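You operate a simulated robot arm through the tools that you are given. There is no shell and no other tool. Be economical: measure what you need, move in short steps, check, and stop when the job is done.

You run a simulated robot arm. Do the job below in one go: nothing can be reset, and whatever is moved stays where it is left.

TASK
Empty the jug, then refill it with clean water to the 150 mark.
Fine: pour the dyed water into the trough; fill at the tap and turn it off again; stand the jug on the drying grid.

Only the result counts: the job must be done as asked and must still hold three seconds after the hand-in. Knocking over, shifting, dropping, spilling or breaking anything else fails it.

THE ROBOT
A 6-joint arm with a two-finger parallel gripper, fixed in place. Base frame: the origin is at the foot of the arm, x ahead of it, y to its left, z up; the work surface is at about z = 0. Units: mm, degrees, N and s.
With the tool pointing down near the work surface it reaches from about 140 to 580 mm from the base axis. Its first joint turns from -66.0 to 66.0 degrees. Payload 2.1 kg.
Tool frame: the origin (TCP) lies between the finger pads and is the grasp point; the fingertips stand 30 mm ahead of it; z points along the fingers, y is the line along which they close. Largest opening 94 mm; finger width 28, thickness 10; the body of the gripper, 50 by 96 mm, starts 55 mm behind the TCP.
Orientation is that of the tool frame in the base frame, as a unit quaternion [x, y, z, w]. With the fingers straight down and closing along the base's y, the tool's x points along the base's -x, its y along +y and its z along -z.

THE INTERFACE
- The arm moves only by the tool drive_tool. Its argument "motion" is a list of rows, each a list of 3 entries, a list of its own where there are three numbers: the shift along the tool's x, y, z in units of 50 mm (1.0 is 50 mm), then the turn, a rotation vector about the tool's x, y, z in units of 6 degrees (1.0 is 6 degrees), then the gripper command, from -1 (fully open) to 1 (shut), values between in proportion. In form: [[[tx, ty, tz], [wx, wy, wz], fingers], ...]. A call has 1 to 10 rows; each row shifts and turns the commanded pose from where the row before left it, along the tool's axes as they then stand. A call with a number of a shift or a turn outside -1 to 1 is refused whole. Each row takes 0.2 s and may step no farther than 50 mm and 8.6 degrees from the row before; otherwise, or with a gripper value out of range, the whole call is refused. Where a pose cannot be reached the arm comes as near as it can. A force on the tool above 90 N (or 10 N above the force at the start of the call, whichever is more), or a blocked arm, ends the call early, and 0.2 s more pass. Each finger travels about 72 mm/s and halts on what it meets, pressing with about 44 N; the grip force reading is that of the motor and also rises with nothing between the fingers. The clock runs only during rows and for 0.2 s after the last one: add rows that do not move to give the fingers time. The reply holds the time, the measured pose of the TCP, the force on the tool along the base axes, the opening and the grip force, in the units named above and with some noise.
- Cameras (640 x 400 px; columns grow to the right, rows downward): "scene" is fixed at [58.4, -367.9, 505.3]; the picture's right is [0.79, -0.62, 0.00], its down [-0.23, -0.29, -0.93] and it looks along [0.57, 0.73, -0.37] (base axes); focal length 315 px, centre (320, 200). "wrist" rides on the gripper at [76, 14, -103] in the tool frame; the picture's right is [-0.18, 0.98, 0.00], its down [-0.75, -0.14, -0.64] and it looks along [-0.63, -0.12, 0.77] (tool axes); focal length 243 px, centre (320, 200). There is no depth. A picture from a camera that has moved, and an enlarged one, comes with that camera's place and axes in the base frame and with its lens.
- grab_frame(camera): a new picture of that camera. The clock stands still meanwhile.
- close_up(camera, box): a new picture of the part [left, top, right, bottom] of that camera's present view, enlarged. The clock stands still meanwhile.
- job_done(): hands the job in; it is judged then, once.

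Work in short steps. Places have to be worked out from the pictures, the camera data and where the tool is seen: move nearer, look again, correct. Check each grasp and each placing, and mend what went wrong. You have 120 turns and 68 pictures in all, those below and enlarged ones among them. Open the gripper and draw the arm clear of the work before you hand the job in, unless the task says otherwise; then end with one line.

The tools are called after "Call:" as a command line: name --argument value ..., lists and objects as JSON in quotes. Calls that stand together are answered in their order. drive_tool: Moves the arm, as the interface text tells. Its arguments: {"type":"object","properties":{"motion":{"type":"array","items":{"type":"array"}}},"required":["motion"]} The other tools are called the same way: grab_frame (camera) takes a picture; close_up (camera, box) takes an enlarged picture of a part of a camera's view; job_done () hands the job in.

At the start:

```text
time: 0.0
ee_pos: [242.2, 139.0, 342.0]
tool_rot: [0.0, 1.0, 0.0, 0.0]
ft_force: [-0.9, -0.5, 0.7]
grip_width: 94.3
grip_force: 0.2
```

scene: 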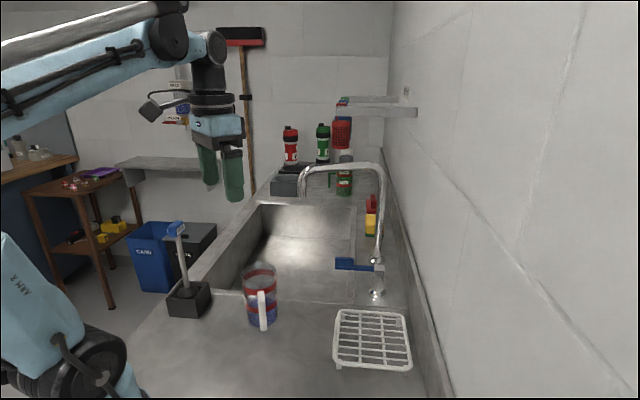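
wrist: 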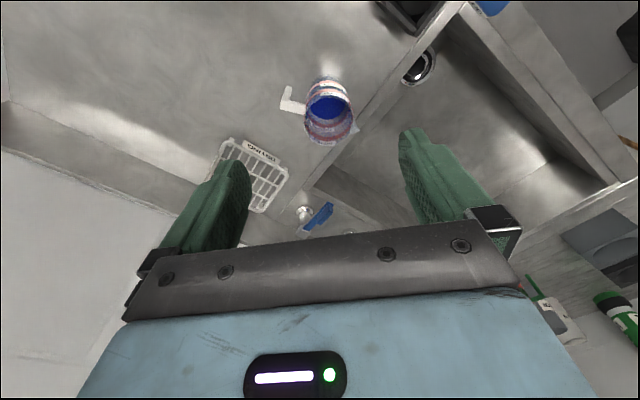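

I start by looking closer at the jug, tap and sink in both views.

Call:
close_up --camera "scene" --box '[220, 140, 440, 278]'

Call:
close_up --camera "scene" --box '[140, 240, 300, 340]'

Call:
close_up --camera "wrist" --box '[200, 60, 440, 240]'

```text
2.90 times, centred on (330, 209) of scene
camera zoom: at [58.4, -367.9, 505.3], right [0.79, -0.62, 0.0], down [-0.23, -0.29, -0.93], along [0.57, 0.73, -0.37], focal length 913 px, centre (291, 174)
```

zoom: 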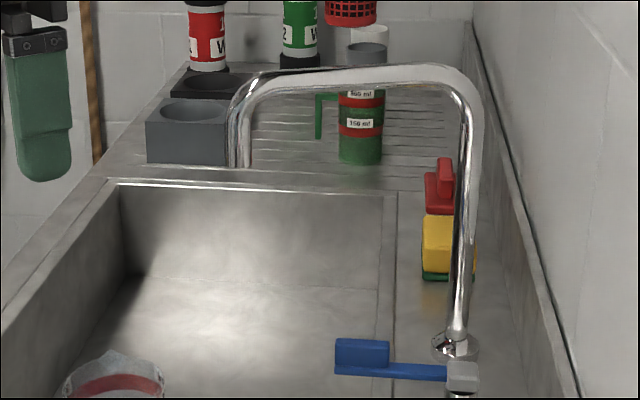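

```text
4.00 times, centred on (220, 290) of scene
camera zoom: at [58.4, -367.9, 505.3], right [0.79, -0.62, 0.0], down [-0.23, -0.29, -0.93], along [0.57, 0.73, -0.37], focal length 1259 px, centre (720, -160)
```

zoom: 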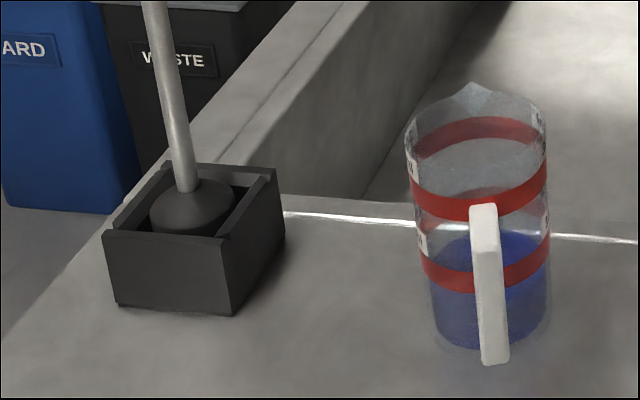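

```text
2.22 times, centred on (320, 150) of wrist
camera zoom: at [165.9, 153.1, 444.4], right [0.18, 0.98, 0.0], down [0.75, -0.14, 0.64], along [0.63, -0.12, -0.77], focal length 539 px, centre (320, 311)
```

zoom: 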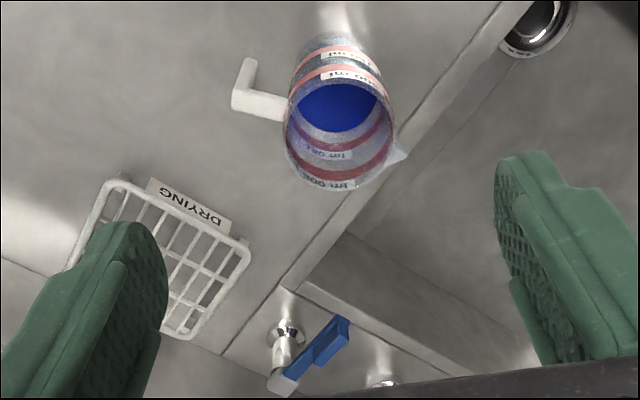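

The jug stands near (294, 140), with its handle toward the scene camera. I take a larger view of it to get the handle and mark geometry.

Call:
close_up --camera "scene" --box '[228, 255, 292, 335]'

Call:
close_up --camera "wrist" --box '[270, 65, 370, 150]'

Call:
close_up --camera "scene" --box '[320, 240, 430, 380]'

```text
5.00 times, centred on (260, 295) of scene
camera zoom: at [58.4, -367.9, 505.3], right [0.79, -0.62, 0.0], down [-0.23, -0.29, -0.93], along [0.57, 0.73, -0.37], focal length 1574 px, centre (620, -275)
```

zoom: 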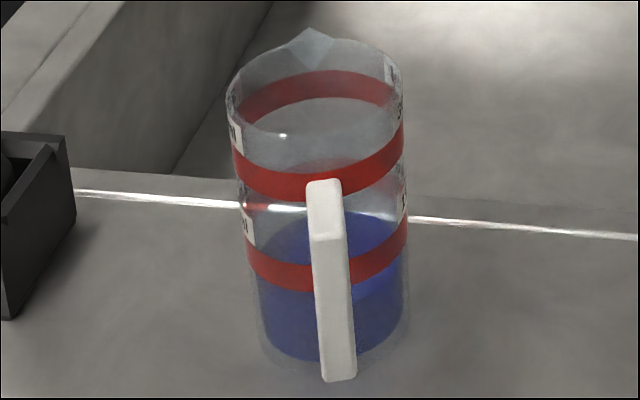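

```text
4.71 times, centred on (320, 108) of wrist
camera zoom: at [165.9, 153.1, 444.4], right [0.18, 0.98, 0.0], down [0.75, -0.14, 0.64], along [0.63, -0.12, -0.77], focal length 1142 px, centre (320, 635)
```

zoom: 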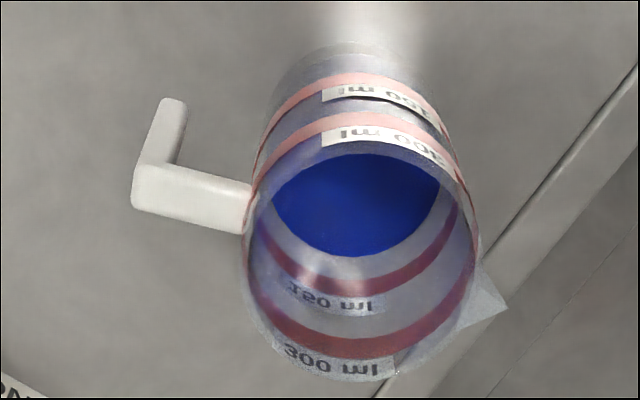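

```text
2.86 times, centred on (375, 310) of scene
camera zoom: at [58.4, -367.9, 505.3], right [0.79, -0.62, 0.0], down [-0.23, -0.29, -0.93], along [0.57, 0.73, -0.37], focal length 900 px, centre (163, -114)
```

zoom: 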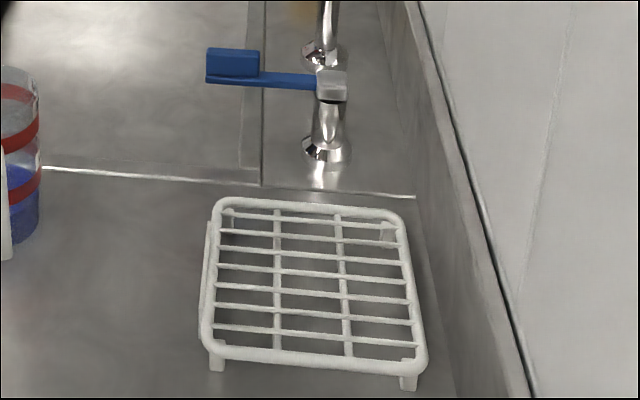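

The jug axis is about (294,140), its rim at z≈124, and the handle bar about 57 mm out along (-0.40,-0.91). I'll move behind the handle at height and turn the tool's heading toward it.

Call:
drive_tool --motion '[[[0, -0.9, 0], [0, 0, 0], -1], [[0, -0.9, 0], [0, 0, 0], -1], [[0, -0.8, 0], [0, 0, 0], -1], [[0, 0, 0], [0, 0, -1], -1], [[0, 0, 0], [0, 0, -1], -1], [[0, 0, 0], [0, 0, -1], -1], [[0, 0, 0], [0, 0, -1], -1], [[0, 0, 0], [0, 0, -1], -1], [[0, 0, 0], [0, 0, -1], -1], [[0, 0, 0], [0, 0, -1], -1]]'

Call:
drive_tool --motion '[[[0, 0, 0], [0, 0, -1], -1], [[0, 0, 0], [0, 0, -1], -1], [[0, 0, 0], [0, 0, -1], -1], [[0, 0, 0], [0, 0, -1], -1], [[0, 0, 0], [0, -1, 0], -1], [[0, 0, 0], [0, -1, 0], -1], [[0, 0, 0], [0, -1, 0], -1], [[0, 0, 0], [0, -1, 0], -1], [[0, 0, 0], [0, -1, 0], -1], [[0, 0, 0], [0, -1, 0], -1]]'

```text
time: 2.2
ee_pos: [242.1, 11.0, 340.8]
tool_rot: [-0.359, 0.933, 0.0, -0.001]
ft_force: [-0.3, -0.5, -0.1]
grip_width: 94.1
grip_force: 0.0
```

```text
time: 4.4
ee_pos: [241.1, 8.4, 342.5]
tool_rot: [-0.518, 0.797, 0.17, 0.26]
ft_force: [-0.2, -0.4, -0.2]
grip_width: 94.0
grip_force: 0.0
```

The turn worked as predicted (heading 66°, pitch 36°). I pitch to 54° and take a wrist look.

Call:
drive_tool --motion '[[[0, 0, 0], [0, -1, 0], -1], [[0, 0, 0], [0, -1, 0], -1], [[0, 0, 0], [0, -1, 0], -1], [[0.5, 0, 0.5], [0, 0, 0], -1], [[0.5, 0, 0.5], [0, 0, 0], -1]]'

Call:
grab_frame --camera "wrist"

```text
time: 5.6
ee_pos: [245.2, 19.7, 271.1]
tool_rot: [-0.486, 0.747, 0.248, 0.381]
ft_force: [-0.3, 0.2, -0.2]
grip_width: 93.8
grip_force: 0.0
```

```text
59 pictures are left
camera wrist: at [181.4, -91.3, 270.1], right [-0.85, 0.5, 0.15], down [0.1, -0.13, 0.99], along [0.51, 0.86, 0.06], focal length 243 px, centre (320, 200)
```

wrist: 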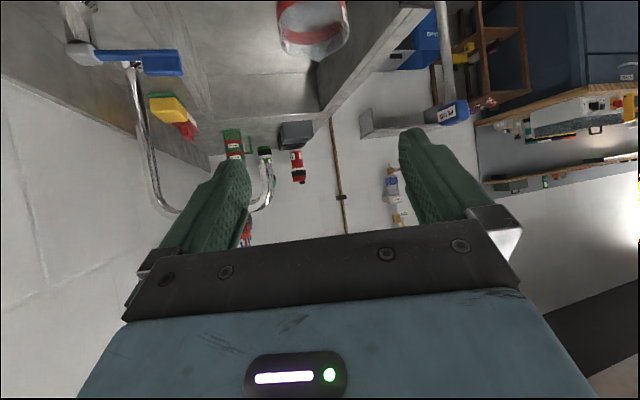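

The wrist camera looks nearly level from here. I lower the tool toward the pre-grasp behind the handle and check it in the scene view.

Call:
drive_tool --motion '[[[0.62, 0.02, 0.55], [0, 0, 0], -0.3], [[0.62, 0.02, 0.55], [0, 0, 0], -0.3], [[0.62, 0.02, 0.55], [0, 0, 0], -0.3], [[0.62, 0.02, 0.55], [0, 0, 0], -0.3]]'

Call:
close_up --camera "scene" --box '[160, 200, 320, 340]'

Call:
grab_frame --camera "wrist"

```text
time: 6.6
ee_pos: [248.1, 34.7, 105.4]
tool_rot: [-0.485, 0.747, 0.247, 0.381]
ft_force: [0.6, -0.7, -0.6]
grip_width: 60.9
grip_force: 0.1
```

```text
2.86 times, centred on (240, 270) of scene
camera zoom: at [58.4, -367.9, 505.3], right [0.79, -0.62, 0.0], down [-0.23, -0.29, -0.93], along [0.57, 0.73, -0.37], focal length 900 px, centre (549, 0)
```

zoom: 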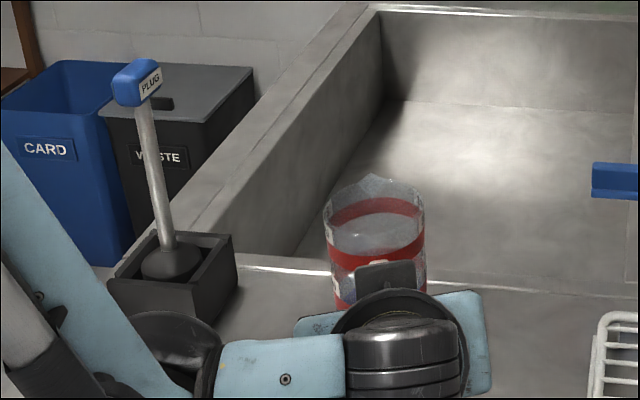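

```text
57 pictures are left
camera wrist: at [184.3, -76.3, 105.3], right [-0.85, 0.5, 0.15], down [0.1, -0.13, 0.99], along [0.51, 0.86, 0.06], focal length 243 px, centre (320, 200)
```

wrist: 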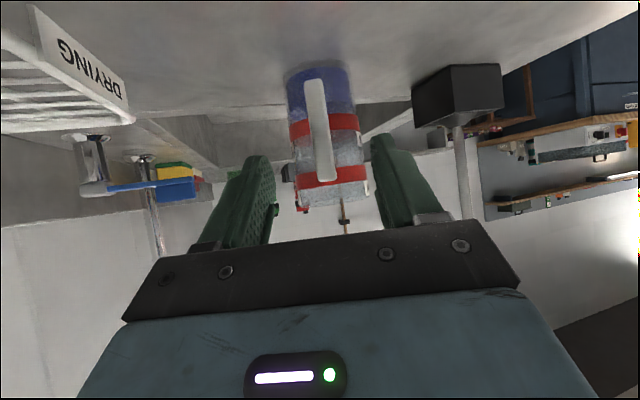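

The handle is centred between the fingers; triangulation puts the bar at about (271,85), z 28–101. I go 54 mm along the fingers, keeping the tips clear of the glass, then close.

Call:
drive_tool --motion '[[[0, 0, 0.36], [0, 0, 0], -0.3], [[0, 0, 0.36], [0, 0, 0], -0.3], [[0, 0, 0.36], [0, 0, 0], -0.3]]'

Call:
grab_frame --camera "wrist"

```text
time: 7.4
ee_pos: [271.3, 74.5, 94.9]
tool_rot: [-0.485, 0.747, 0.247, 0.381]
ft_force: [-0.8, 0.5, 0.4]
grip_width: 61.0
grip_force: 0.0
out of reach, approached as far as the arm can: row 2, 3
```

```text
56 pictures are left
camera wrist: at [207.0, -37.4, 92.4], right [-0.85, 0.5, 0.15], down [0.1, -0.13, 0.99], along [0.51, 0.86, 0.06], focal length 243 px, centre (320, 200)
```

wrist: 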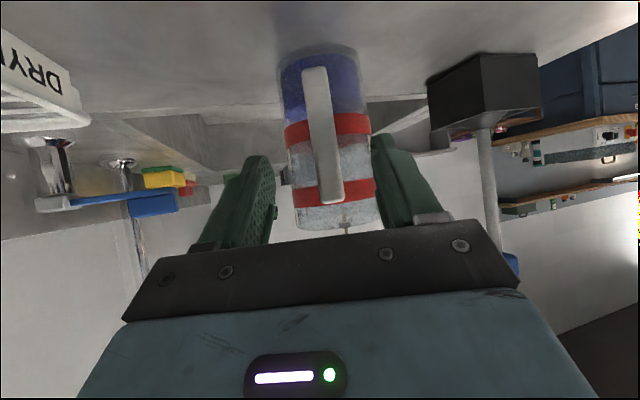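

The arm hit a reach limit and ended up about 20 mm too high. I back off and make the tool steeper, to a pitch of about 42°, which should free the wrist.

Call:
drive_tool --motion '[[[0, 0, -0.5], [0, 0, 0], -0.3], [[0, 0, 0], [0, 1, 0], -0.3], [[0, 0, 0], [0, 1, 0], -0.3]]'

```text
time: 8.2
ee_pos: [264.0, 56.4, 109.6]
tool_rot: [-0.509, 0.783, 0.195, 0.3]
ft_force: [0.8, -0.3, 0.7]
grip_width: 61.2
grip_force: 0.1
```

Call:
drive_tool --motion '[[[0.168, 0.1, 0], [0, 0, 0], -0.3], [[0, 0, 0.36], [0, 0, 0], -0.3], [[0, 0, 0.36], [0, 0, 0], -0.3]]'

Call:
grab_frame --camera "wrist"

```text
time: 9.0
ee_pos: [265.9, 74.0, 77.2]
tool_rot: [-0.508, 0.783, 0.196, 0.301]
ft_force: [-0.3, 0.9, -0.3]
grip_width: 61.3
grip_force: 0.0
```

```text
55 pictures are left
camera wrist: at [202.6, -35.1, 102.5], right [-0.84, 0.52, 0.12], down [0.18, 0.06, 0.98], along [0.51, 0.85, -0.15], focal length 243 px, centre (320, 200)
```

wrist: 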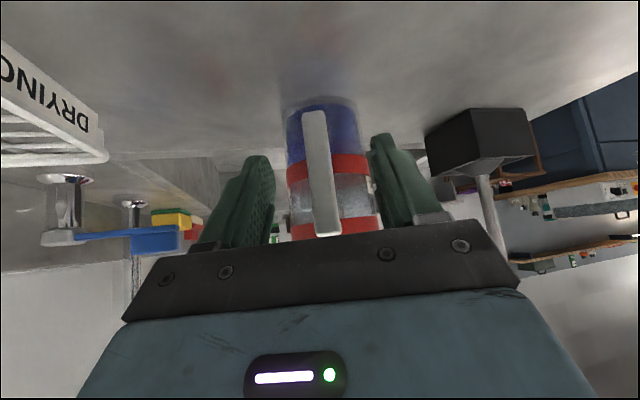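

Pose reached; the handle sits between the pads. I close the gripper.

Call:
drive_tool --motion '[[[0, 0, 0], [0, 0, 0], 0.3], [[0, 0, 0], [0, 0, 0], 1], [[0, 0, 0], [0, 0, 0], 1], [[0, 0, 0], [0, 0, 0], 1]]'

Call:
grab_frame --camera "wrist"

```text
time: 10.0
ee_pos: [266.4, 73.1, 77.7]
tool_rot: [-0.508, 0.783, 0.195, 0.301]
ft_force: [-0.4, 0.3, -0.4]
grip_width: 17.2
grip_force: 43.9
```

```text
54 pictures are left
camera wrist: at [202.5, -35.3, 102.7], right [-0.84, 0.52, 0.12], down [0.18, 0.06, 0.98], along [0.51, 0.85, -0.15], focal length 243 px, centre (320, 200)
```

wrist: 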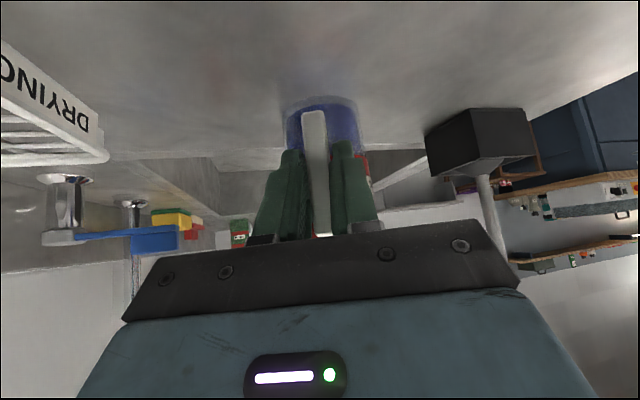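

The handle is held (17 mm, 44 N). I lift it gently straight up and check.

Call:
drive_tool --motion '[[[-0.13, 0, -0.15], [0, 0, 0], 1], [[-0.27, 0, -0.3], [0, 0, 0], 1], [[-0.4, 0, -0.45], [0, 0, 0], 1], [[-0.4, 0, -0.45], [0, 0, 0], 1], [[-0.4, 0, -0.45], [0, 0, 0], 1], [[0, 0, 0], [0, 0, 0], 1]]'

Call:
close_up --camera "scene" --box '[180, 180, 420, 330]'

```text
time: 11.4
ee_pos: [267.0, 71.7, 196.5]
tool_rot: [-0.509, 0.783, 0.195, 0.301]
ft_force: [0.0, 0.2, -1.0]
grip_width: 17.1
grip_force: 43.9
```

```text
2.67 times, centred on (300, 255) of scene
camera zoom: at [58.4, -367.9, 505.3], right [0.79, -0.62, 0.0], down [-0.23, -0.29, -0.93], along [0.57, 0.73, -0.37], focal length 840 px, centre (373, 53)
```

zoom: 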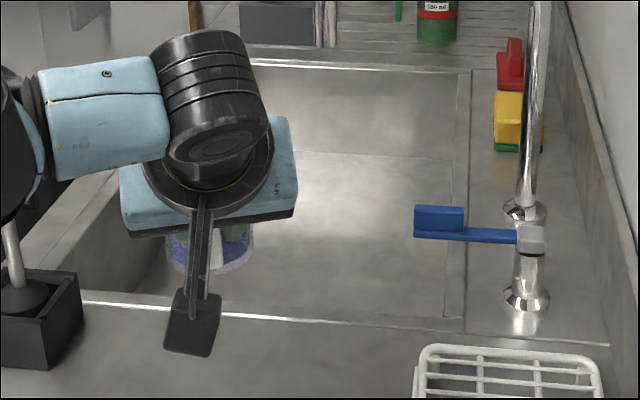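

The jug is lifted cleanly. I raise it a bit more, turn to heading 48°, and carry it upright over the trough.

Call:
drive_tool --motion '[[[-0.27, 0, -0.3], [0, 0, 0], 1], [[-0.27, 0, -0.3], [0, 0, 0], 1], [[0, 0, 0], [0.669, 0, 0.743], 1], [[0, 0, 0], [0.669, 0, 0.743], 1], [[0, 0, 0], [0.669, 0, 0.743], 1]]'

Call:
drive_tool --motion '[[[-0.388, 0.31, 0.35], [0, 0, 0], 1], [[-0.388, 0.31, 0.35], [0, 0, 0], 1], [[-0.388, 0.31, 0.35], [0, 0, 0], 1], [[-0.388, 0.31, 0.35], [0, 0, 0], 1], [[-0.388, 0.31, 0.35], [0, 0, 0], 1], [[-0.388, 0.31, 0.35], [0, 0, 0], 1], [[-0.388, 0.31, 0.35], [0, 0, 0], 1], [[-0.388, 0.31, 0.35], [0, 0, 0], 1], [[0, 0, 0], [0, 0, 0], 1]]'

Call:
grab_frame --camera "scene"

```text
time: 12.6
ee_pos: [265.5, 73.8, 237.8]
tool_rot: [-0.379, 0.853, 0.146, 0.327]
ft_force: [0.5, -0.7, -1.1]
grip_width: 17.3
grip_force: 44.3
```

```text
time: 14.6
ee_pos: [314.0, 311.9, 238.9]
tool_rot: [-0.38, 0.853, 0.146, 0.328]
ft_force: [-0.1, 0.0, -1.6]
grip_width: 17.2
grip_force: 43.9
```

```text
52 pictures are left
```

scene: 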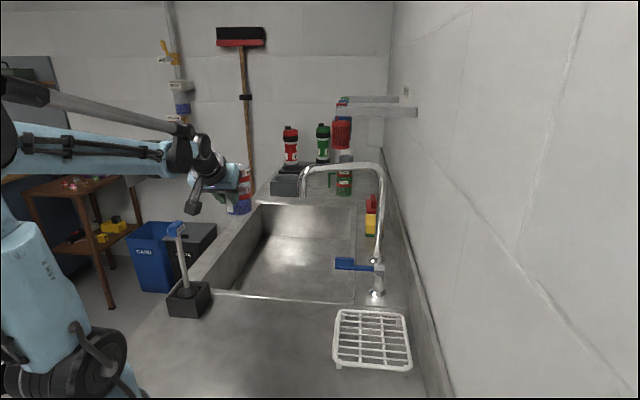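

The jug is over the trough but near its left edge; I shift 50 mm to the right, then tip the jug lip-first by pitching.

Call:
drive_tool --motion '[[[0, -0.5, 0], [0, 0, 0], 1], [[0, -0.5, 0], [0, 0, 0], 1], [[0, 0, 0], [0, 1, 0], 1], [[0, 0, 0], [0, 1, 0], 1], [[0, 0, 0], [0, 1, 0], 1], [[0, 0, 0], [0, 1, 0], 1], [[0, 0, 0], [0, 1, 0], 1], [[0, 0, 0], [0, 1, 0], 1], [[0, 0, 0], [0, 1, 0], 1]]'

Call:
grab_frame --camera "scene"

```text
time: 16.6
ee_pos: [350.7, 277.2, 237.5]
tool_rot: [-0.406, 0.914, -0.001, -0.001]
ft_force: [0.5, -0.6, -0.8]
grip_width: 17.0
grip_force: 43.7
```

```text
51 pictures are left
```

scene: 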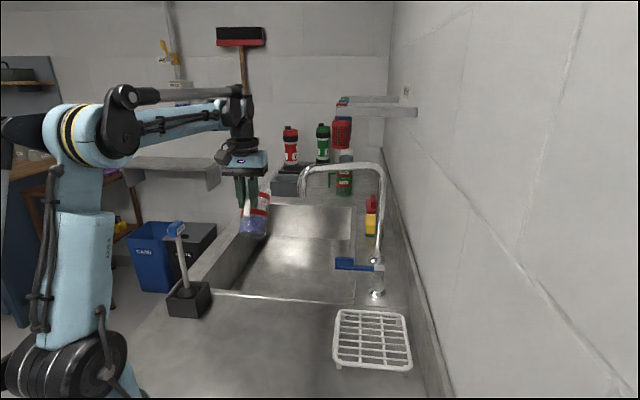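

The jug is tilted 42° and well over the basin. I continue tipping.

Call:
drive_tool --motion '[[[0, 0, 0], [0, 1, 0], 1], [[0, 0, 0], [0, 1, 0], 1], [[0, 0, 0], [0, 1, 0], 1], [[0, 0, 0], [0, 1, 0], 1], [[0, 0, 0], [0, 1, 0], 1], [[0, 0, 0], [0, 1, 0], 1], [[0, 0, 0], [0, 1, 0], 1], [[0, 0, 0], [0, 1, 0], 1]]'

Call:
close_up --camera "scene" --box '[180, 120, 400, 300]'

```text
time: 18.4
ee_pos: [351.2, 277.4, 237.3]
tool_rot: [-0.397, 0.891, -0.091, -0.201]
ft_force: [0.0, -0.7, -2.2]
grip_width: 17.0
grip_force: 43.9
out of reach, approached as far as the arm can: row 5, 6, 7, 8
```

```text
2.22 times, centred on (290, 210) of scene
camera zoom: at [58.4, -367.9, 505.3], right [0.79, -0.62, 0.0], down [-0.23, -0.29, -0.93], along [0.57, 0.73, -0.37], focal length 700 px, centre (387, 178)
```

zoom: 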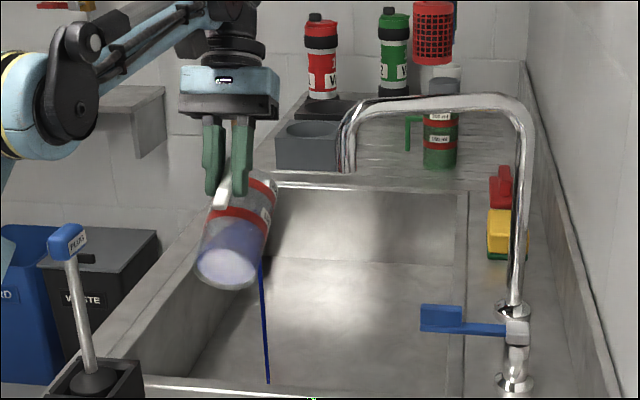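

Dyed water is running from the lip into the basin, and the arm stopped at about 67° tilt from its reach limit. I lower and retract slightly to gain reach, then keep tipping.

Call:
drive_tool --motion '[[[-0.07, 0, 0.55], [0, 0, 0], 1], [[-0.07, 0, 0.55], [0, 0, 0], 1], [[-0.07, 0, 0.55], [0, 0, 0], 1], [[0, 0, 0], [0, 1, 0], 1], [[0, 0, 0], [0, 1, 0], 1], [[0, 0, 0], [0, 1, 0], 1], [[0, 0, 0], [0, 1, 0], 1]]'

Call:
close_up --camera "scene" --box '[180, 120, 400, 300]'

```text
time: 20.0
ee_pos: [332.3, 258.8, 158.8]
tool_rot: [-0.397, 0.891, -0.091, -0.201]
ft_force: [-0.2, -0.7, -1.4]
grip_width: 17.1
grip_force: 43.7
out of reach, approached as far as the arm can: row 4, 5, 6, 7
```

```text
2.22 times, centred on (290, 210) of scene
camera zoom: at [58.4, -367.9, 505.3], right [0.79, -0.62, 0.0], down [-0.23, -0.29, -0.93], along [0.57, 0.73, -0.37], focal length 700 px, centre (387, 178)
```

zoom: 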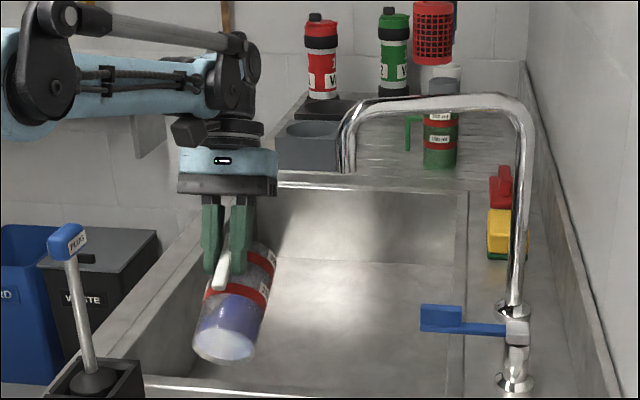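

The tool's backward tilt stops at 25° exactly, whatever the height, so pitching alone won't empty the jug. Plan: bring it upright, move to a near-level tool, then roll about the tool axis. That ends lip-down with the stream straight below the TCP, kept under spout height.

Call:
drive_tool --motion '[[[0, 0, 0], [0, -1, 0], 1], [[0, 0, 0], [0, -1, 0], 1], [[0, 0, 0], [0, -1, 0], 1], [[0, 0, 0], [0, -1, 0], 1], [[0, 0, 0], [0, -1, 0], 1], [[0, 0, 0], [0, -1, 0], 1], [[0, 0, 0], [0, -1, 0], 1], [[0, 0, 0], [0, -1, 0], 1], [[0, 0, 0], [0, -1, 0], 1], [[0, 0, 0], [0, -1, 0], 1]]'

Call:
close_up --camera "scene" --box '[180, 140, 400, 320]'

```text
time: 22.2
ee_pos: [333.6, 257.2, 156.9]
tool_rot: [-0.39, 0.872, 0.12, 0.272]
ft_force: [0.4, -0.7, -0.8]
grip_width: 17.1
grip_force: 43.8
```

```text
2.22 times, centred on (290, 230) of scene
camera zoom: at [58.4, -367.9, 505.3], right [0.79, -0.62, 0.0], down [-0.23, -0.29, -0.93], along [0.57, 0.73, -0.37], focal length 700 px, centre (387, 133)
```

zoom: 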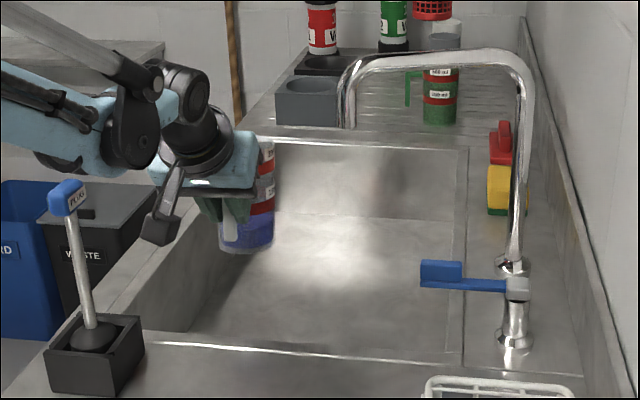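

The jug has about a third of its dye left. To keep the camera off the plunger and the jug off the spout, I roll left at a small pitch (no pour there), and pitch up afterwards. First I move deeper over the basin.

Call:
drive_tool --motion '[[[-0.588, 0.05, 0.15], [0, 0, 0], 1], [[-0.588, 0.05, 0.15], [0, 0, 0], 1], [[-0.588, 0.05, 0.15], [0, 0, 0], 1], [[-0.588, 0.05, 0.15], [0, 0, 0], 1], [[0, 0, 0], [0, 1, 0], 1], [[0, 0, 0], [0, 1, 0], 1], [[0, 0, 0], [0, 0, -1], 1], [[0, 0, 0], [0, 0, -1], 1], [[0, 0, 0], [0, 0, -1], 1], [[0, 0, 0], [0, 0, -1], 1]]'

Call:
grab_frame --camera "scene"

```text
time: 24.4
ee_pos: [401.7, 350.1, 200.1]
tool_rot: [-0.577, 0.793, 0.039, 0.192]
ft_force: [-1.3, 0.1, -1.1]
grip_width: 17.0
grip_force: 43.9
```

```text
47 pictures are left
```

scene: 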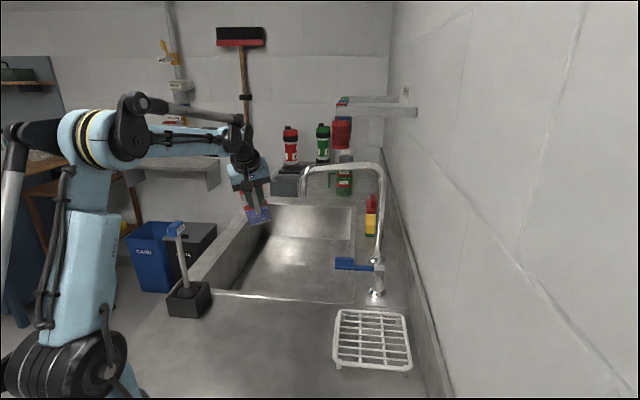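

Clear so far; I continue the roll to the left.

Call:
drive_tool --motion '[[[0, 0, 0], [0, 0, -1], 1], [[0, 0, 0], [0, 0, -1], 1], [[0, 0, 0], [0, 0, -1], 1], [[0, 0, 0], [0, 0, -1], 1], [[0, 0, 0], [0, 0, -1], 1], [[0, 0, 0], [0, 0, -1], 1], [[0, 0, 0], [0, 0, -1], 1]]'

Call:
close_up --camera "scene" --box '[180, 120, 400, 260]'

```text
time: 26.0
ee_pos: [401.5, 351.1, 199.5]
tool_rot: [0.824, -0.532, 0.031, -0.193]
ft_force: [0.5, 0.3, -2.1]
grip_width: 17.1
grip_force: 43.9
```

```text
2.86 times, centred on (290, 190) of scene
camera zoom: at [58.4, -367.9, 505.3], right [0.79, -0.62, 0.0], down [-0.23, -0.29, -0.93], along [0.57, 0.73, -0.37], focal length 900 px, centre (406, 229)
```

zoom: 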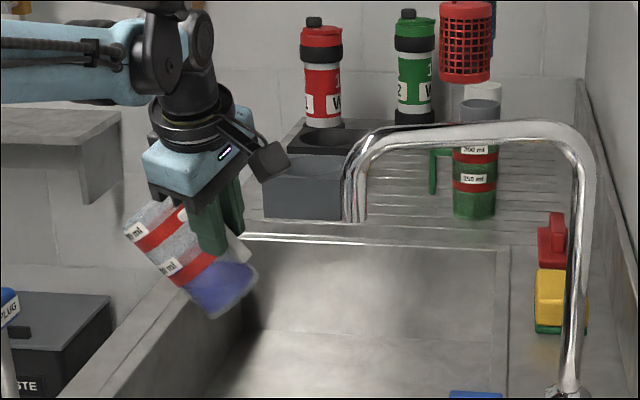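

Still holding, with the camera clear of the spout and moving past its widest point. I continue the roll.

Call:
drive_tool --motion '[[[0, 0, 0], [0, 0, -1], 1], [[0, 0, 0], [0, 0, -1], 1], [[0, 0, 0], [0, 0, -1], 1], [[0, 0, 0], [0, 0, -1], 1], [[0, 0, 0], [0, 0, -1], 1], [[0, 0, 0], [0, 0, -1], 1], [[0, 0, 0], [0, 0, -1], 1], [[0, 0, 0], [0, 0, -1], 1], [[0, 0, 0], [0, 0, -1], 1]]'

Call:
drive_tool --motion '[[[0, 0, 0], [0, 0, -1], 1], [[0, 0, 0], [0, 0, -1], 1], [[0, 0, 0], [0, 0, -1], 1], [[0, 0, 0], [0, 0, -1], 1], [[0, 0, 0], [0, 0, -1], 1], [[0, 0, 0], [0, 0, -1], 1], [[0, 0, 0], [0, 0, -1], 1], [[0, 0, 0], [0, 0, -1], 1], [[0, 0, 0], [0, 0, -1], 1]]'

Call:
close_up --camera "scene" --box '[180, 120, 400, 260]'

```text
time: 28.0
ee_pos: [402.2, 350.1, 202.0]
tool_rot: [0.976, -0.1, 0.116, -0.158]
ft_force: [0.0, 0.4, -1.5]
grip_width: 17.2
grip_force: 44.5
```

```text
time: 30.0
ee_pos: [357.9, 393.3, 200.0]
tool_rot: [0.919, 0.342, 0.177, -0.081]
ft_force: [-0.2, 0.5, -1.0]
grip_width: 17.1
grip_force: 45.0
out of reach, approached as far as the arm can: row 8, 9
```

```text
2.86 times, centred on (290, 190) of scene
camera zoom: at [58.4, -367.9, 505.3], right [0.79, -0.62, 0.0], down [-0.23, -0.29, -0.93], along [0.57, 0.73, -0.37], focal length 900 px, centre (406, 229)
```

zoom: 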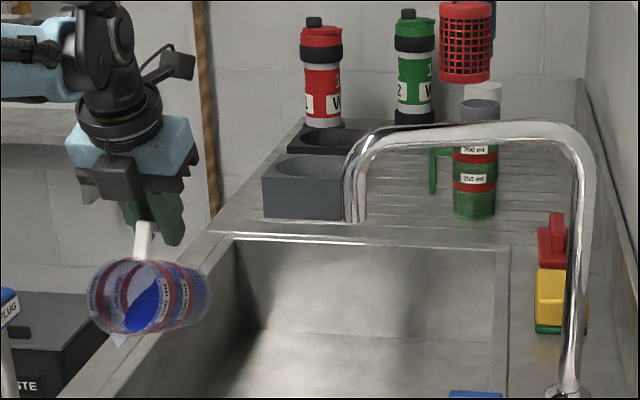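

The roll joint reached its end and the pose slid left; the jug is close to the left rim, with nothing spilled yet. I move it right, back over the basin, before tipping further.

Call:
drive_tool --motion '[[[0, 0.4, 0], [0, 0, 0], 1], [[0, 0.5, 0], [0, 0, 0], 1], [[0, 0.5, 0], [0, 0, 0], 1], [[0, 0.5, 0], [0, 0, 0], 1]]'

Call:
grab_frame --camera "scene"

```text
time: 31.0
ee_pos: [358.3, 392.4, 200.5]
tool_rot: [0.919, 0.341, 0.178, -0.082]
ft_force: [0.1, -1.3, -1.3]
grip_width: 17.1
grip_force: 44.1
out of reach, approached as far as the arm can: row 1, 2, 3, 4
```

```text
44 pictures are left
```

scene: 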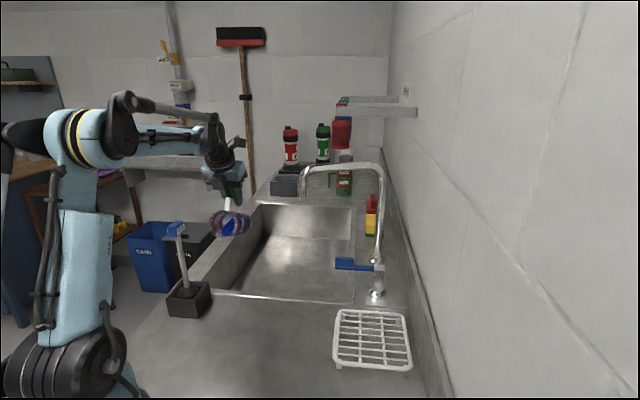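

J6 is at its limit, so I unroll a little before translating.

Call:
drive_tool --motion '[[[0, 0, 0], [0, 0, 1], 1], [[0, 0, 0], [0, 0, 1], 1], [[0, 0, 0], [0, 0, 1], 1], [[0, 0, 0], [0, 0, 1], 1], [[0, 0.4, 0], [0, 0, 0], 1], [[0, 0.5, 0], [0, 0, 0], 1], [[0, 0.5, 0], [0, 0, 0], 1]]'

Call:
grab_frame --camera "scene"

```text
time: 32.6
ee_pos: [382.2, 328.4, 187.2]
tool_rot: [0.969, 0.154, 0.153, -0.122]
ft_force: [1.0, -0.1, -1.1]
grip_width: 17.2
grip_force: 43.9
```

```text
43 pictures are left
```

scene: 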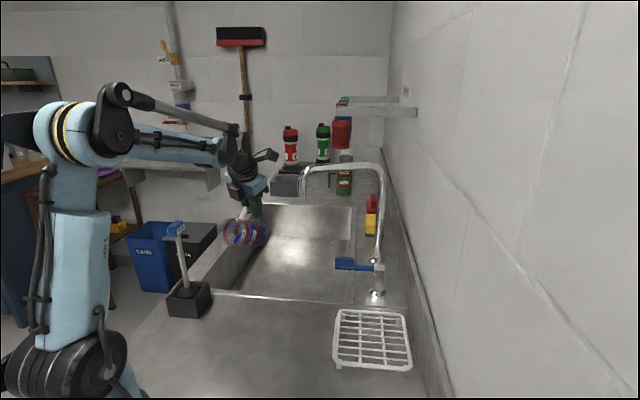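

By my estimate the lip is too near the front-left corner. I move to (426, 329), then tip about the horizontal right-hand axis.

Call:
drive_tool --motion '[[[0.42, 0.13, 0.07], [0, 0, 0], 1], [[0.42, 0.13, 0.07], [0, 0, 0], 1], [[0, 0, 0], [0.494, 0.872, 0], 1], [[0, 0, 0], [0.494, 0.872, 0], 1], [[0, 0, 0], [0.494, 0.872, 0], 1]]'

Call:
close_up --camera "scene" --box '[180, 140, 400, 300]'

```text
time: 33.8
ee_pos: [426.4, 330.3, 191.4]
tool_rot: [0.926, 0.148, 0.271, -0.217]
ft_force: [-0.1, -1.3, 0.0]
grip_width: 17.4
grip_force: 44.3
```

```text
2.50 times, centred on (290, 220) of scene
camera zoom: at [58.4, -367.9, 505.3], right [0.79, -0.62, 0.0], down [-0.23, -0.29, -0.93], along [0.57, 0.73, -0.37], focal length 787 px, centre (395, 150)
```

zoom: 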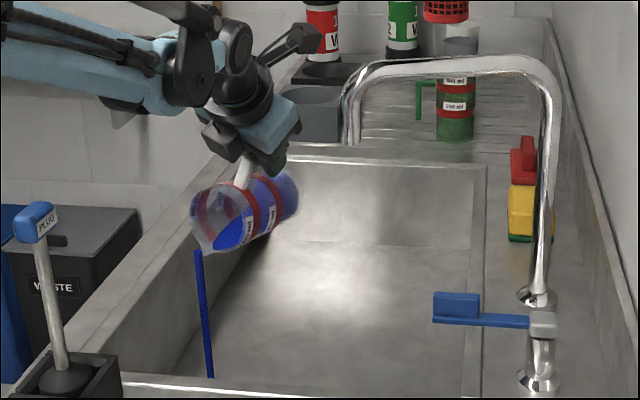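

The dye is pouring into the basin inside its left wall. I continue tipping.

Call:
drive_tool --motion '[[[0, 0, 0], [0.494, 0.872, 0], 1], [[0, 0, 0], [0.494, 0.872, 0], 1], [[0, 0, 0], [0.494, 0.872, 0], 1], [[0, 0, 0], [0.494, 0.872, 0], 1], [[0, 0, 0], [0.494, 0.872, 0], 1]]'

Call:
close_up --camera "scene" --box '[180, 140, 400, 300]'

```text
time: 35.0
ee_pos: [401.5, 361.5, 192.3]
tool_rot: [0.807, 0.124, 0.453, -0.358]
ft_force: [0.3, 0.4, -1.0]
grip_width: 17.1
grip_force: 43.8
out of reach, approached as far as the arm can: row 3, 4, 5
```

```text
2.50 times, centred on (290, 220) of scene
camera zoom: at [58.4, -367.9, 505.3], right [0.79, -0.62, 0.0], down [-0.23, -0.29, -0.93], along [0.57, 0.73, -0.37], focal length 787 px, centre (395, 150)
```

zoom: 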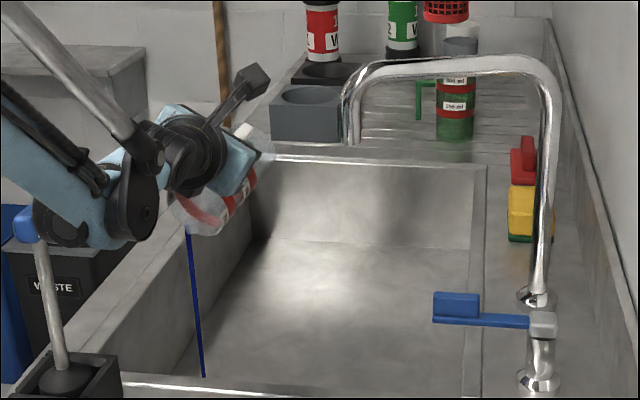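

Tilt is now about 107° and the stream is thin and still inside. I dwell to let it drain.

Call:
drive_tool --motion '[[[0, 0, 0], [0, 0, 0], 1], [[0, 0, 0], [0, 0, 0], 1], [[0, 0, 0], [0, 0, 0], 1], [[0, 0, 0], [0, 0, 0], 1], [[0, 0, 0], [0, 0, 0], 1], [[0, 0, 0], [0, 0, 0], 1], [[0, 0, 0], [0, 0, 0], 1], [[0, 0, 0], [0, 0, 0], 1]]'

Call:
close_up --camera "scene" --box '[200, 160, 320, 260]'

Call:
grab_frame --camera "wrist"

```text
time: 36.8
ee_pos: [402.3, 363.2, 191.8]
tool_rot: [0.807, 0.124, 0.453, -0.357]
ft_force: [-0.2, 0.3, -0.6]
grip_width: 17.0
grip_force: 43.6
```

```text
4.00 times, centred on (260, 210) of scene
camera zoom: at [58.4, -367.9, 505.3], right [0.79, -0.62, 0.0], down [-0.23, -0.29, -0.93], along [0.57, 0.73, -0.37], focal length 1259 px, centre (560, 160)
```

zoom: 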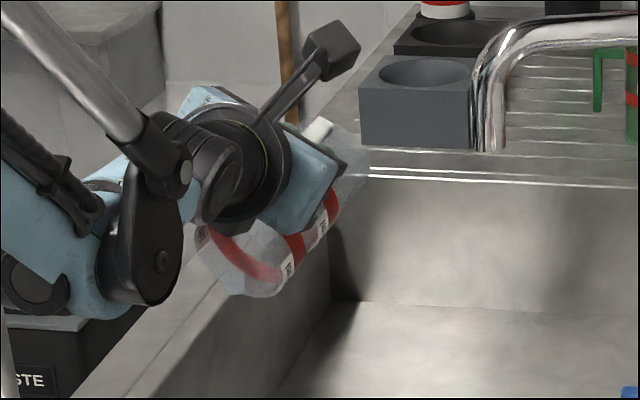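

```text
39 pictures are left
camera wrist: at [386.6, 271.2, 282.1], right [0.41, -0.68, -0.61], down [-0.91, -0.25, -0.34], along [0.08, 0.69, -0.72], focal length 243 px, centre (320, 200)
```

wrist: 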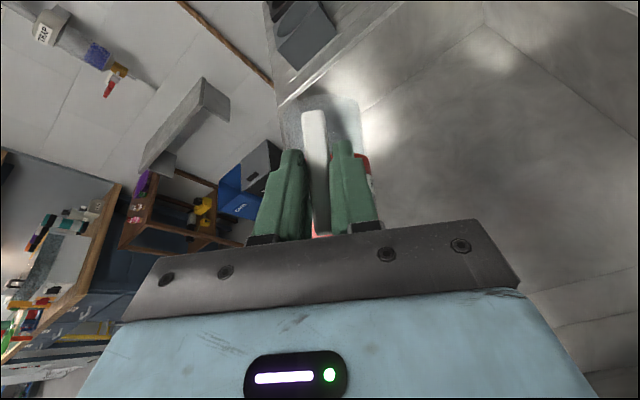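

The jug is empty: no dye visible and the stream has stopped. I reverse the motion, un-pitching first and then rolling back.

Call:
drive_tool --motion '[[[0, 0, 0], [-0.494, -0.872, 0], 1], [[0, 0, 0], [-0.494, -0.872, 0], 1], [[0, 0, 0], [-0.494, -0.872, 0], 1], [[0, 0, 0], [-0.494, -0.872, 0], 1], [[0, 0, 0], [-0.494, -0.872, 0], 1], [[0, 0, 0], [-0.494, -0.872, 0], 1], [[0, 0, 0], [-0.494, -0.872, 0], 1], [[0, 0, 0], [-0.494, -0.872, 0], 1]]'

Call:
drive_tool --motion '[[[0, 0, 0], [0, 0, 1], 1], [[0, 0, 0], [0, 0, 1], 1], [[0, 0, 0], [0, 0, 1], 1], [[0, 0, 0], [0, 0, 1], 1], [[0, 0, 0], [0, 0, 1], 1], [[0, 0, 0], [0, 0, 1], 1], [[0, 0, 0], [0, 0, 1], 1], [[0, 0, 0], [0, 0, 1], 1], [[0, 0, 0], [0, 0, 1], 1], [[0, 0, 0], [0, 0, 1], 1]]'

Call:
drive_tool --motion '[[[0, 0, 0], [0, 0, 1], 1], [[0, 0, 0], [0, 0, 1], 1], [[0, 0, 0], [0, 0, 1], 1], [[0, 0, 0], [0, 0, 1], 1], [[0, 0, 0], [0, 0, 1], 1], [[0, 0, 0], [0, 0, 1], 1], [[0, 0, 0], [0, 0, 1], 1], [[0, 0, 0], [0, 0, 1], 1], [[0, 0, 0], [0, 0, 1], 1], [[0, 0, 0], [0, 0, 1], 1]]'

Call:
grab_frame --camera "scene"

```text
time: 38.6
ee_pos: [401.2, 361.1, 191.9]
tool_rot: [0.969, 0.154, 0.152, -0.122]
ft_force: [1.3, 0.3, -0.8]
grip_width: 17.0
grip_force: 44.5
```

```text
time: 40.8
ee_pos: [402.4, 362.5, 192.6]
tool_rot: [0.916, -0.351, 0.071, -0.182]
ft_force: [-0.5, -0.6, -0.5]
grip_width: 17.4
grip_force: 44.2
```

```text
time: 43.0
ee_pos: [402.3, 362.8, 192.6]
tool_rot: [-0.617, 0.762, 0.029, 0.193]
ft_force: [-0.5, 0.3, -1.1]
grip_width: 17.2
grip_force: 44.0
```

```text
38 pictures are left
```

scene: 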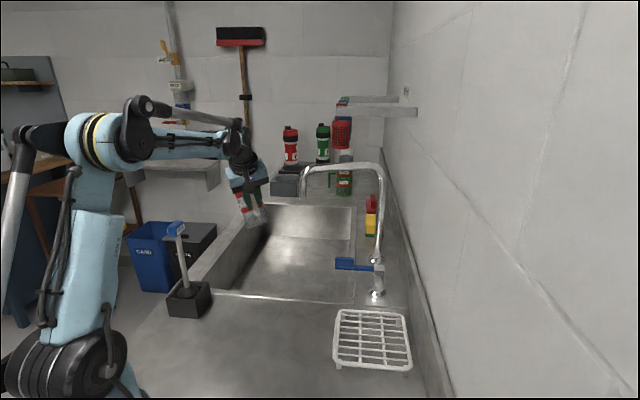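

About 30° of roll remains. I finish that and pitch back to 42° so that the jug is upright.

Call:
drive_tool --motion '[[[0, 0, 0], [0, 0, 1], 1], [[0, 0, 0], [0, 0, 1], 1], [[0, 0, 0], [0, 0, 1], 1], [[0, 0, 0], [0, 0, 1], 1], [[0, 0, 0], [0, 0, 1], 1], [[0, 0, 0], [0, -1, 0], 1], [[0, 0, 0], [0, -1, 0], 1], [[0, 0, 0], [0, -1, 0], 1]]'

Call:
close_up --camera "scene" --box '[200, 130, 400, 290]'

Call:
grab_frame --camera "wrist"

```text
time: 44.8
ee_pos: [402.3, 361.6, 192.4]
tool_rot: [-0.383, 0.856, 0.141, 0.317]
ft_force: [0.4, 0.0, -0.6]
grip_width: 17.4
grip_force: 44.2
```

```text
2.50 times, centred on (300, 210) of scene
camera zoom: at [58.4, -367.9, 505.3], right [0.79, -0.62, 0.0], down [-0.23, -0.29, -0.93], along [0.57, 0.73, -0.37], focal length 787 px, centre (370, 175)
```

zoom: 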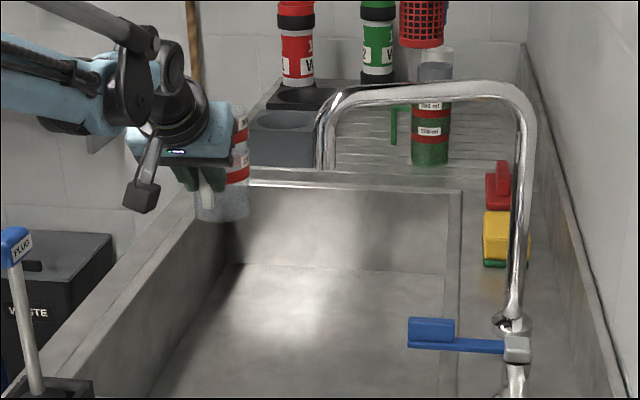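

```text
36 pictures are left
camera wrist: at [308.3, 278.3, 220.3], right [-0.64, 0.76, 0.12], down [0.21, 0.02, 0.98], along [0.74, 0.65, -0.17], focal length 243 px, centre (320, 200)
```

wrist: 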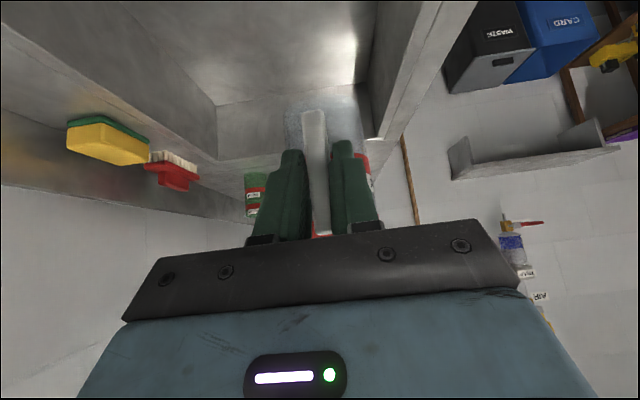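

The jug is empty and upright. My outlet estimate is ill-conditioned, so I yaw the wrist 30° right, away from the spout, to see the outlet from here.

Call:
drive_tool --motion '[[[0, 0, 0], [0.652, 0, 0.758], 1], [[0, 0, 0], [0.652, 0, 0.758], 1], [[0, 0, 0], [0.652, 0, 0.758], 1], [[0, 0, 0], [0.652, 0, 0.758], 1], [[0, 0, 0], [0.652, 0, 0.758], 1]]'

Call:
grab_frame --camera "wrist"

```text
time: 46.0
ee_pos: [401.4, 363.0, 192.1]
tool_rot: [-0.148, 0.926, 0.054, 0.343]
ft_force: [-0.4, 0.8, -0.6]
grip_width: 16.9
grip_force: 44.1
```

```text
35 pictures are left
camera wrist: at [279.1, 336.7, 220.3], right [-0.17, 0.98, 0.12], down [0.19, -0.08, 0.98], along [0.97, 0.19, -0.17], focal length 243 px, centre (320, 200)
```

wrist: 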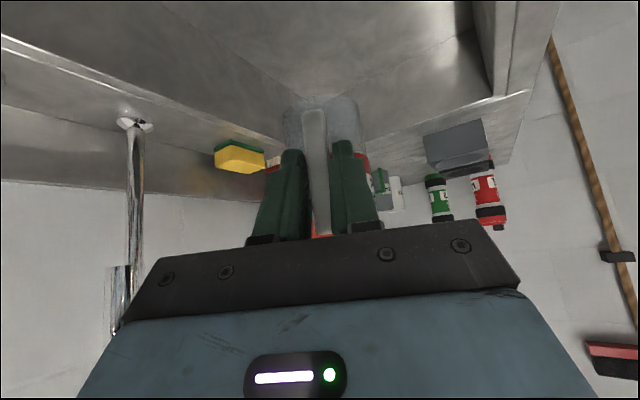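

Triangulation now puts the outlet at about (476, 232, 219), inside the basin. The basin is deep, so a 42° grasp would foul its walls. I'll set the empty jug back on the counter and regrasp it near-vertically, starting by turning and carrying it back.

Call:
drive_tool --motion '[[[0, 0, 0], [-0.652, 0, -0.758], 1], [[0, 0, 0], [-0.652, 0, -0.758], 1], [[0, 0, 0], [-0.652, 0, -0.758], 1], [[0, 0, 0], [-0.652, 0, -0.758], 1], [[0, 0, 0], [-0.652, 0, -0.758], 1], [[0, 0, 0], [-0.652, 0, -0.758], 1], [[0, 0, 0], [-0.652, 0, -0.758], 1], [[0, 0, 0], [-0.652, 0, -0.758], 1], [[0, 0, 0], [0, -0.25, 0], 1]]'

Call:
drive_tool --motion '[[[0.606, 0.013, -0.52], [0, 0, 0], 1], [[0.606, 0.013, -0.52], [0, 0, 0], 1], [[0.606, 0.013, -0.52], [0, 0, 0], 1], [[0.606, 0.013, -0.52], [0, 0, 0], 1], [[0.606, 0.013, -0.52], [0, 0, 0], 1], [[0.606, 0.013, -0.52], [0, 0, 0], 1], [[0.606, 0.013, -0.52], [0, 0, 0], 1], [[0.606, 0.013, -0.52], [0, 0, 0], 1]]'

```text
time: 48.0
ee_pos: [402.6, 362.2, 191.4]
tool_rot: [-0.51, 0.781, 0.196, 0.301]
ft_force: [0.2, -0.3, -0.9]
grip_width: 17.2
grip_force: 44.4
```

```text
time: 49.8
ee_pos: [266.5, 72.1, 185.4]
tool_rot: [-0.51, 0.782, 0.194, 0.301]
ft_force: [0.4, -0.2, -0.2]
grip_width: 17.0
grip_force: 44.4
```

Back over its old place with the original orientation; I lower it with decreasing steps.

Call:
drive_tool --motion '[[[0.468, 0, 0.52], [0, 0, 0], 1], [[0.468, 0, 0.52], [0, 0, 0], 1], [[0.268, 0, 0.297], [0, 0, 0], 1], [[0.134, 0, 0.149], [0, 0, 0], 1], [[0.067, 0, 0.075], [0, 0, 0], 1], [[0, 0, 0], [0, 0, 0], 1]]'

Call:
close_up --camera "scene" --box '[200, 240, 320, 340]'

```text
time: 51.2
ee_pos: [267.5, 73.2, 79.9]
tool_rot: [-0.509, 0.782, 0.195, 0.301]
ft_force: [1.3, 0.6, 4.4]
grip_width: 17.5
grip_force: 44.2
```

```text
4.00 times, centred on (260, 290) of scene
camera zoom: at [58.4, -367.9, 505.3], right [0.79, -0.62, 0.0], down [-0.23, -0.29, -0.93], along [0.57, 0.73, -0.37], focal length 1259 px, centre (560, -160)
```

zoom: 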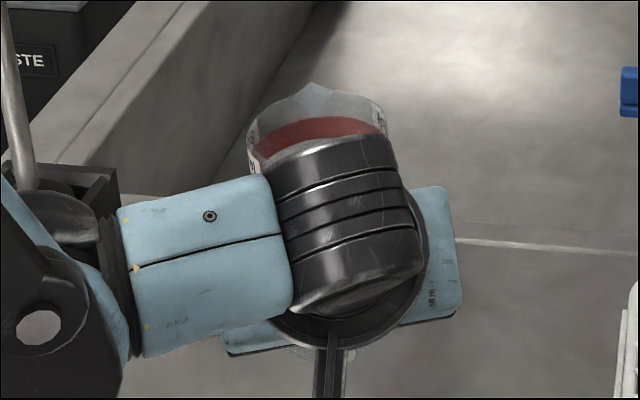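

Ground contact reads 4 N. I open the fingers, back out along the tool, and straighten to near-vertical.

Call:
drive_tool --motion '[[[0, 0, 0], [0, 0, 0], 0], [[0, 0, 0], [0, 0, 0], -0.2], [[0, 0, 0], [0, 0, 0], -0.2], [[0, 0, -0.6], [0, 0, 0], -0.2], [[0, 0, -0.6], [0, 0, 0], -0.2]]'

Call:
drive_tool --motion '[[[0, 0, -0.3], [0, 1, 0], -0.2], [[0, 0, 0], [0, 1, 0], -0.2], [[0, 0, 0], [0, 1, 0], -0.2], [[0, 0, 0], [0, 1, 0], -0.2], [[0, 0, 0], [0, 1, 0], -0.2], [[0, 0, 0], [0, 1, 0], -0.2]]'

Call:
grab_frame --camera "wrist"

```text
time: 52.4
ee_pos: [250.8, 35.7, 124.5]
tool_rot: [-0.51, 0.782, 0.195, 0.3]
ft_force: [1.0, 1.2, -0.1]
grip_width: 56.3
grip_force: 0.2
```

```text
time: 53.8
ee_pos: [246.9, 25.6, 134.6]
tool_rot: [-0.545, 0.837, 0.027, 0.043]
ft_force: [0.5, -0.2, -0.6]
grip_width: 56.6
grip_force: 0.1
```

```text
33 pictures are left
camera wrist: at [199.4, -47.3, 229.6], right [-0.82, 0.57, 0.02], down [0.41, 0.57, 0.72], along [0.4, 0.6, -0.7], focal length 243 px, centre (320, 200)
```

wrist: 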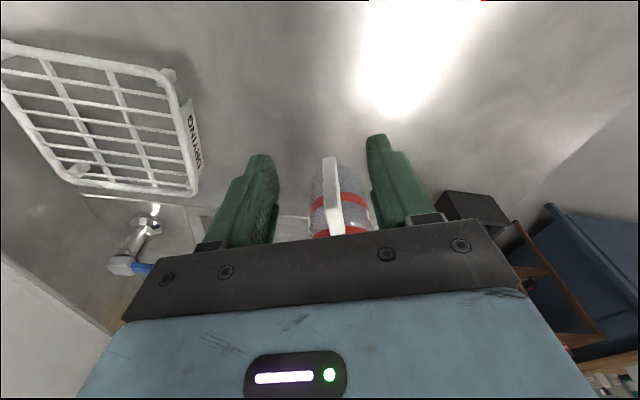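

The jug stands undisturbed. I move over the handle and come down on it vertically.

Call:
drive_tool --motion '[[[-0.4, 0, -0.3], [0, 0, 0], -0.2], [[-0.45, 0.02, 0], [0, 0, 0], -0.2], [[-0.42, 0.02, 0.1], [0, 0, 0], -0.2]]'

Call:
grab_frame --camera "wrist"

Call:
close_up --camera "scene" --box '[200, 220, 320, 340]'

```text
time: 54.6
ee_pos: [270.5, 83.2, 151.6]
tool_rot: [-0.544, 0.837, 0.029, 0.044]
ft_force: [0.6, 0.2, 0.8]
grip_width: 56.4
grip_force: 0.1
```

```text
32 pictures are left
camera wrist: at [222.6, 9.8, 245.9], right [-0.82, 0.57, 0.02], down [0.4, 0.57, 0.72], along [0.4, 0.6, -0.7], focal length 243 px, centre (320, 200)
```

wrist: 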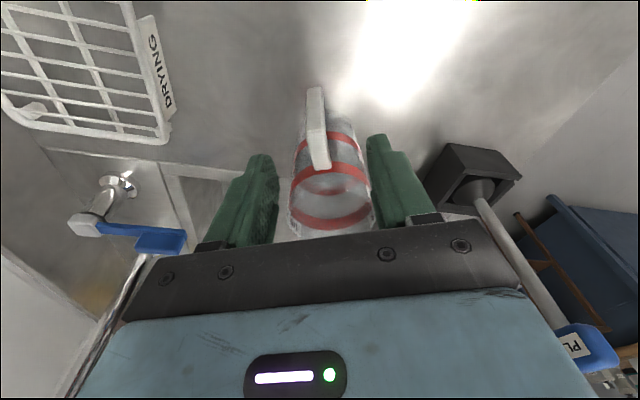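

```text
3.33 times, centred on (260, 280) of scene
camera zoom: at [58.4, -367.9, 505.3], right [0.79, -0.62, 0.0], down [-0.23, -0.29, -0.93], along [0.57, 0.73, -0.37], focal length 1050 px, centre (520, -67)
```

zoom: 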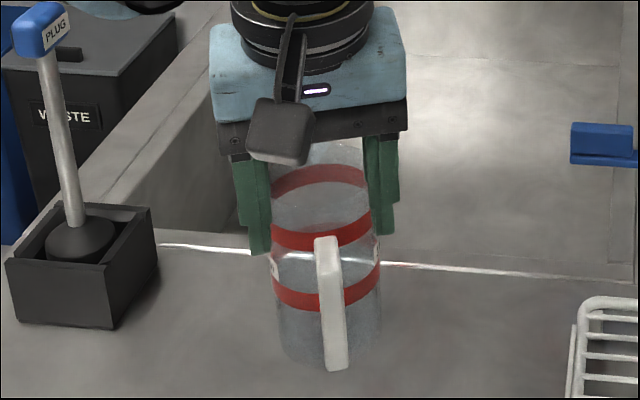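

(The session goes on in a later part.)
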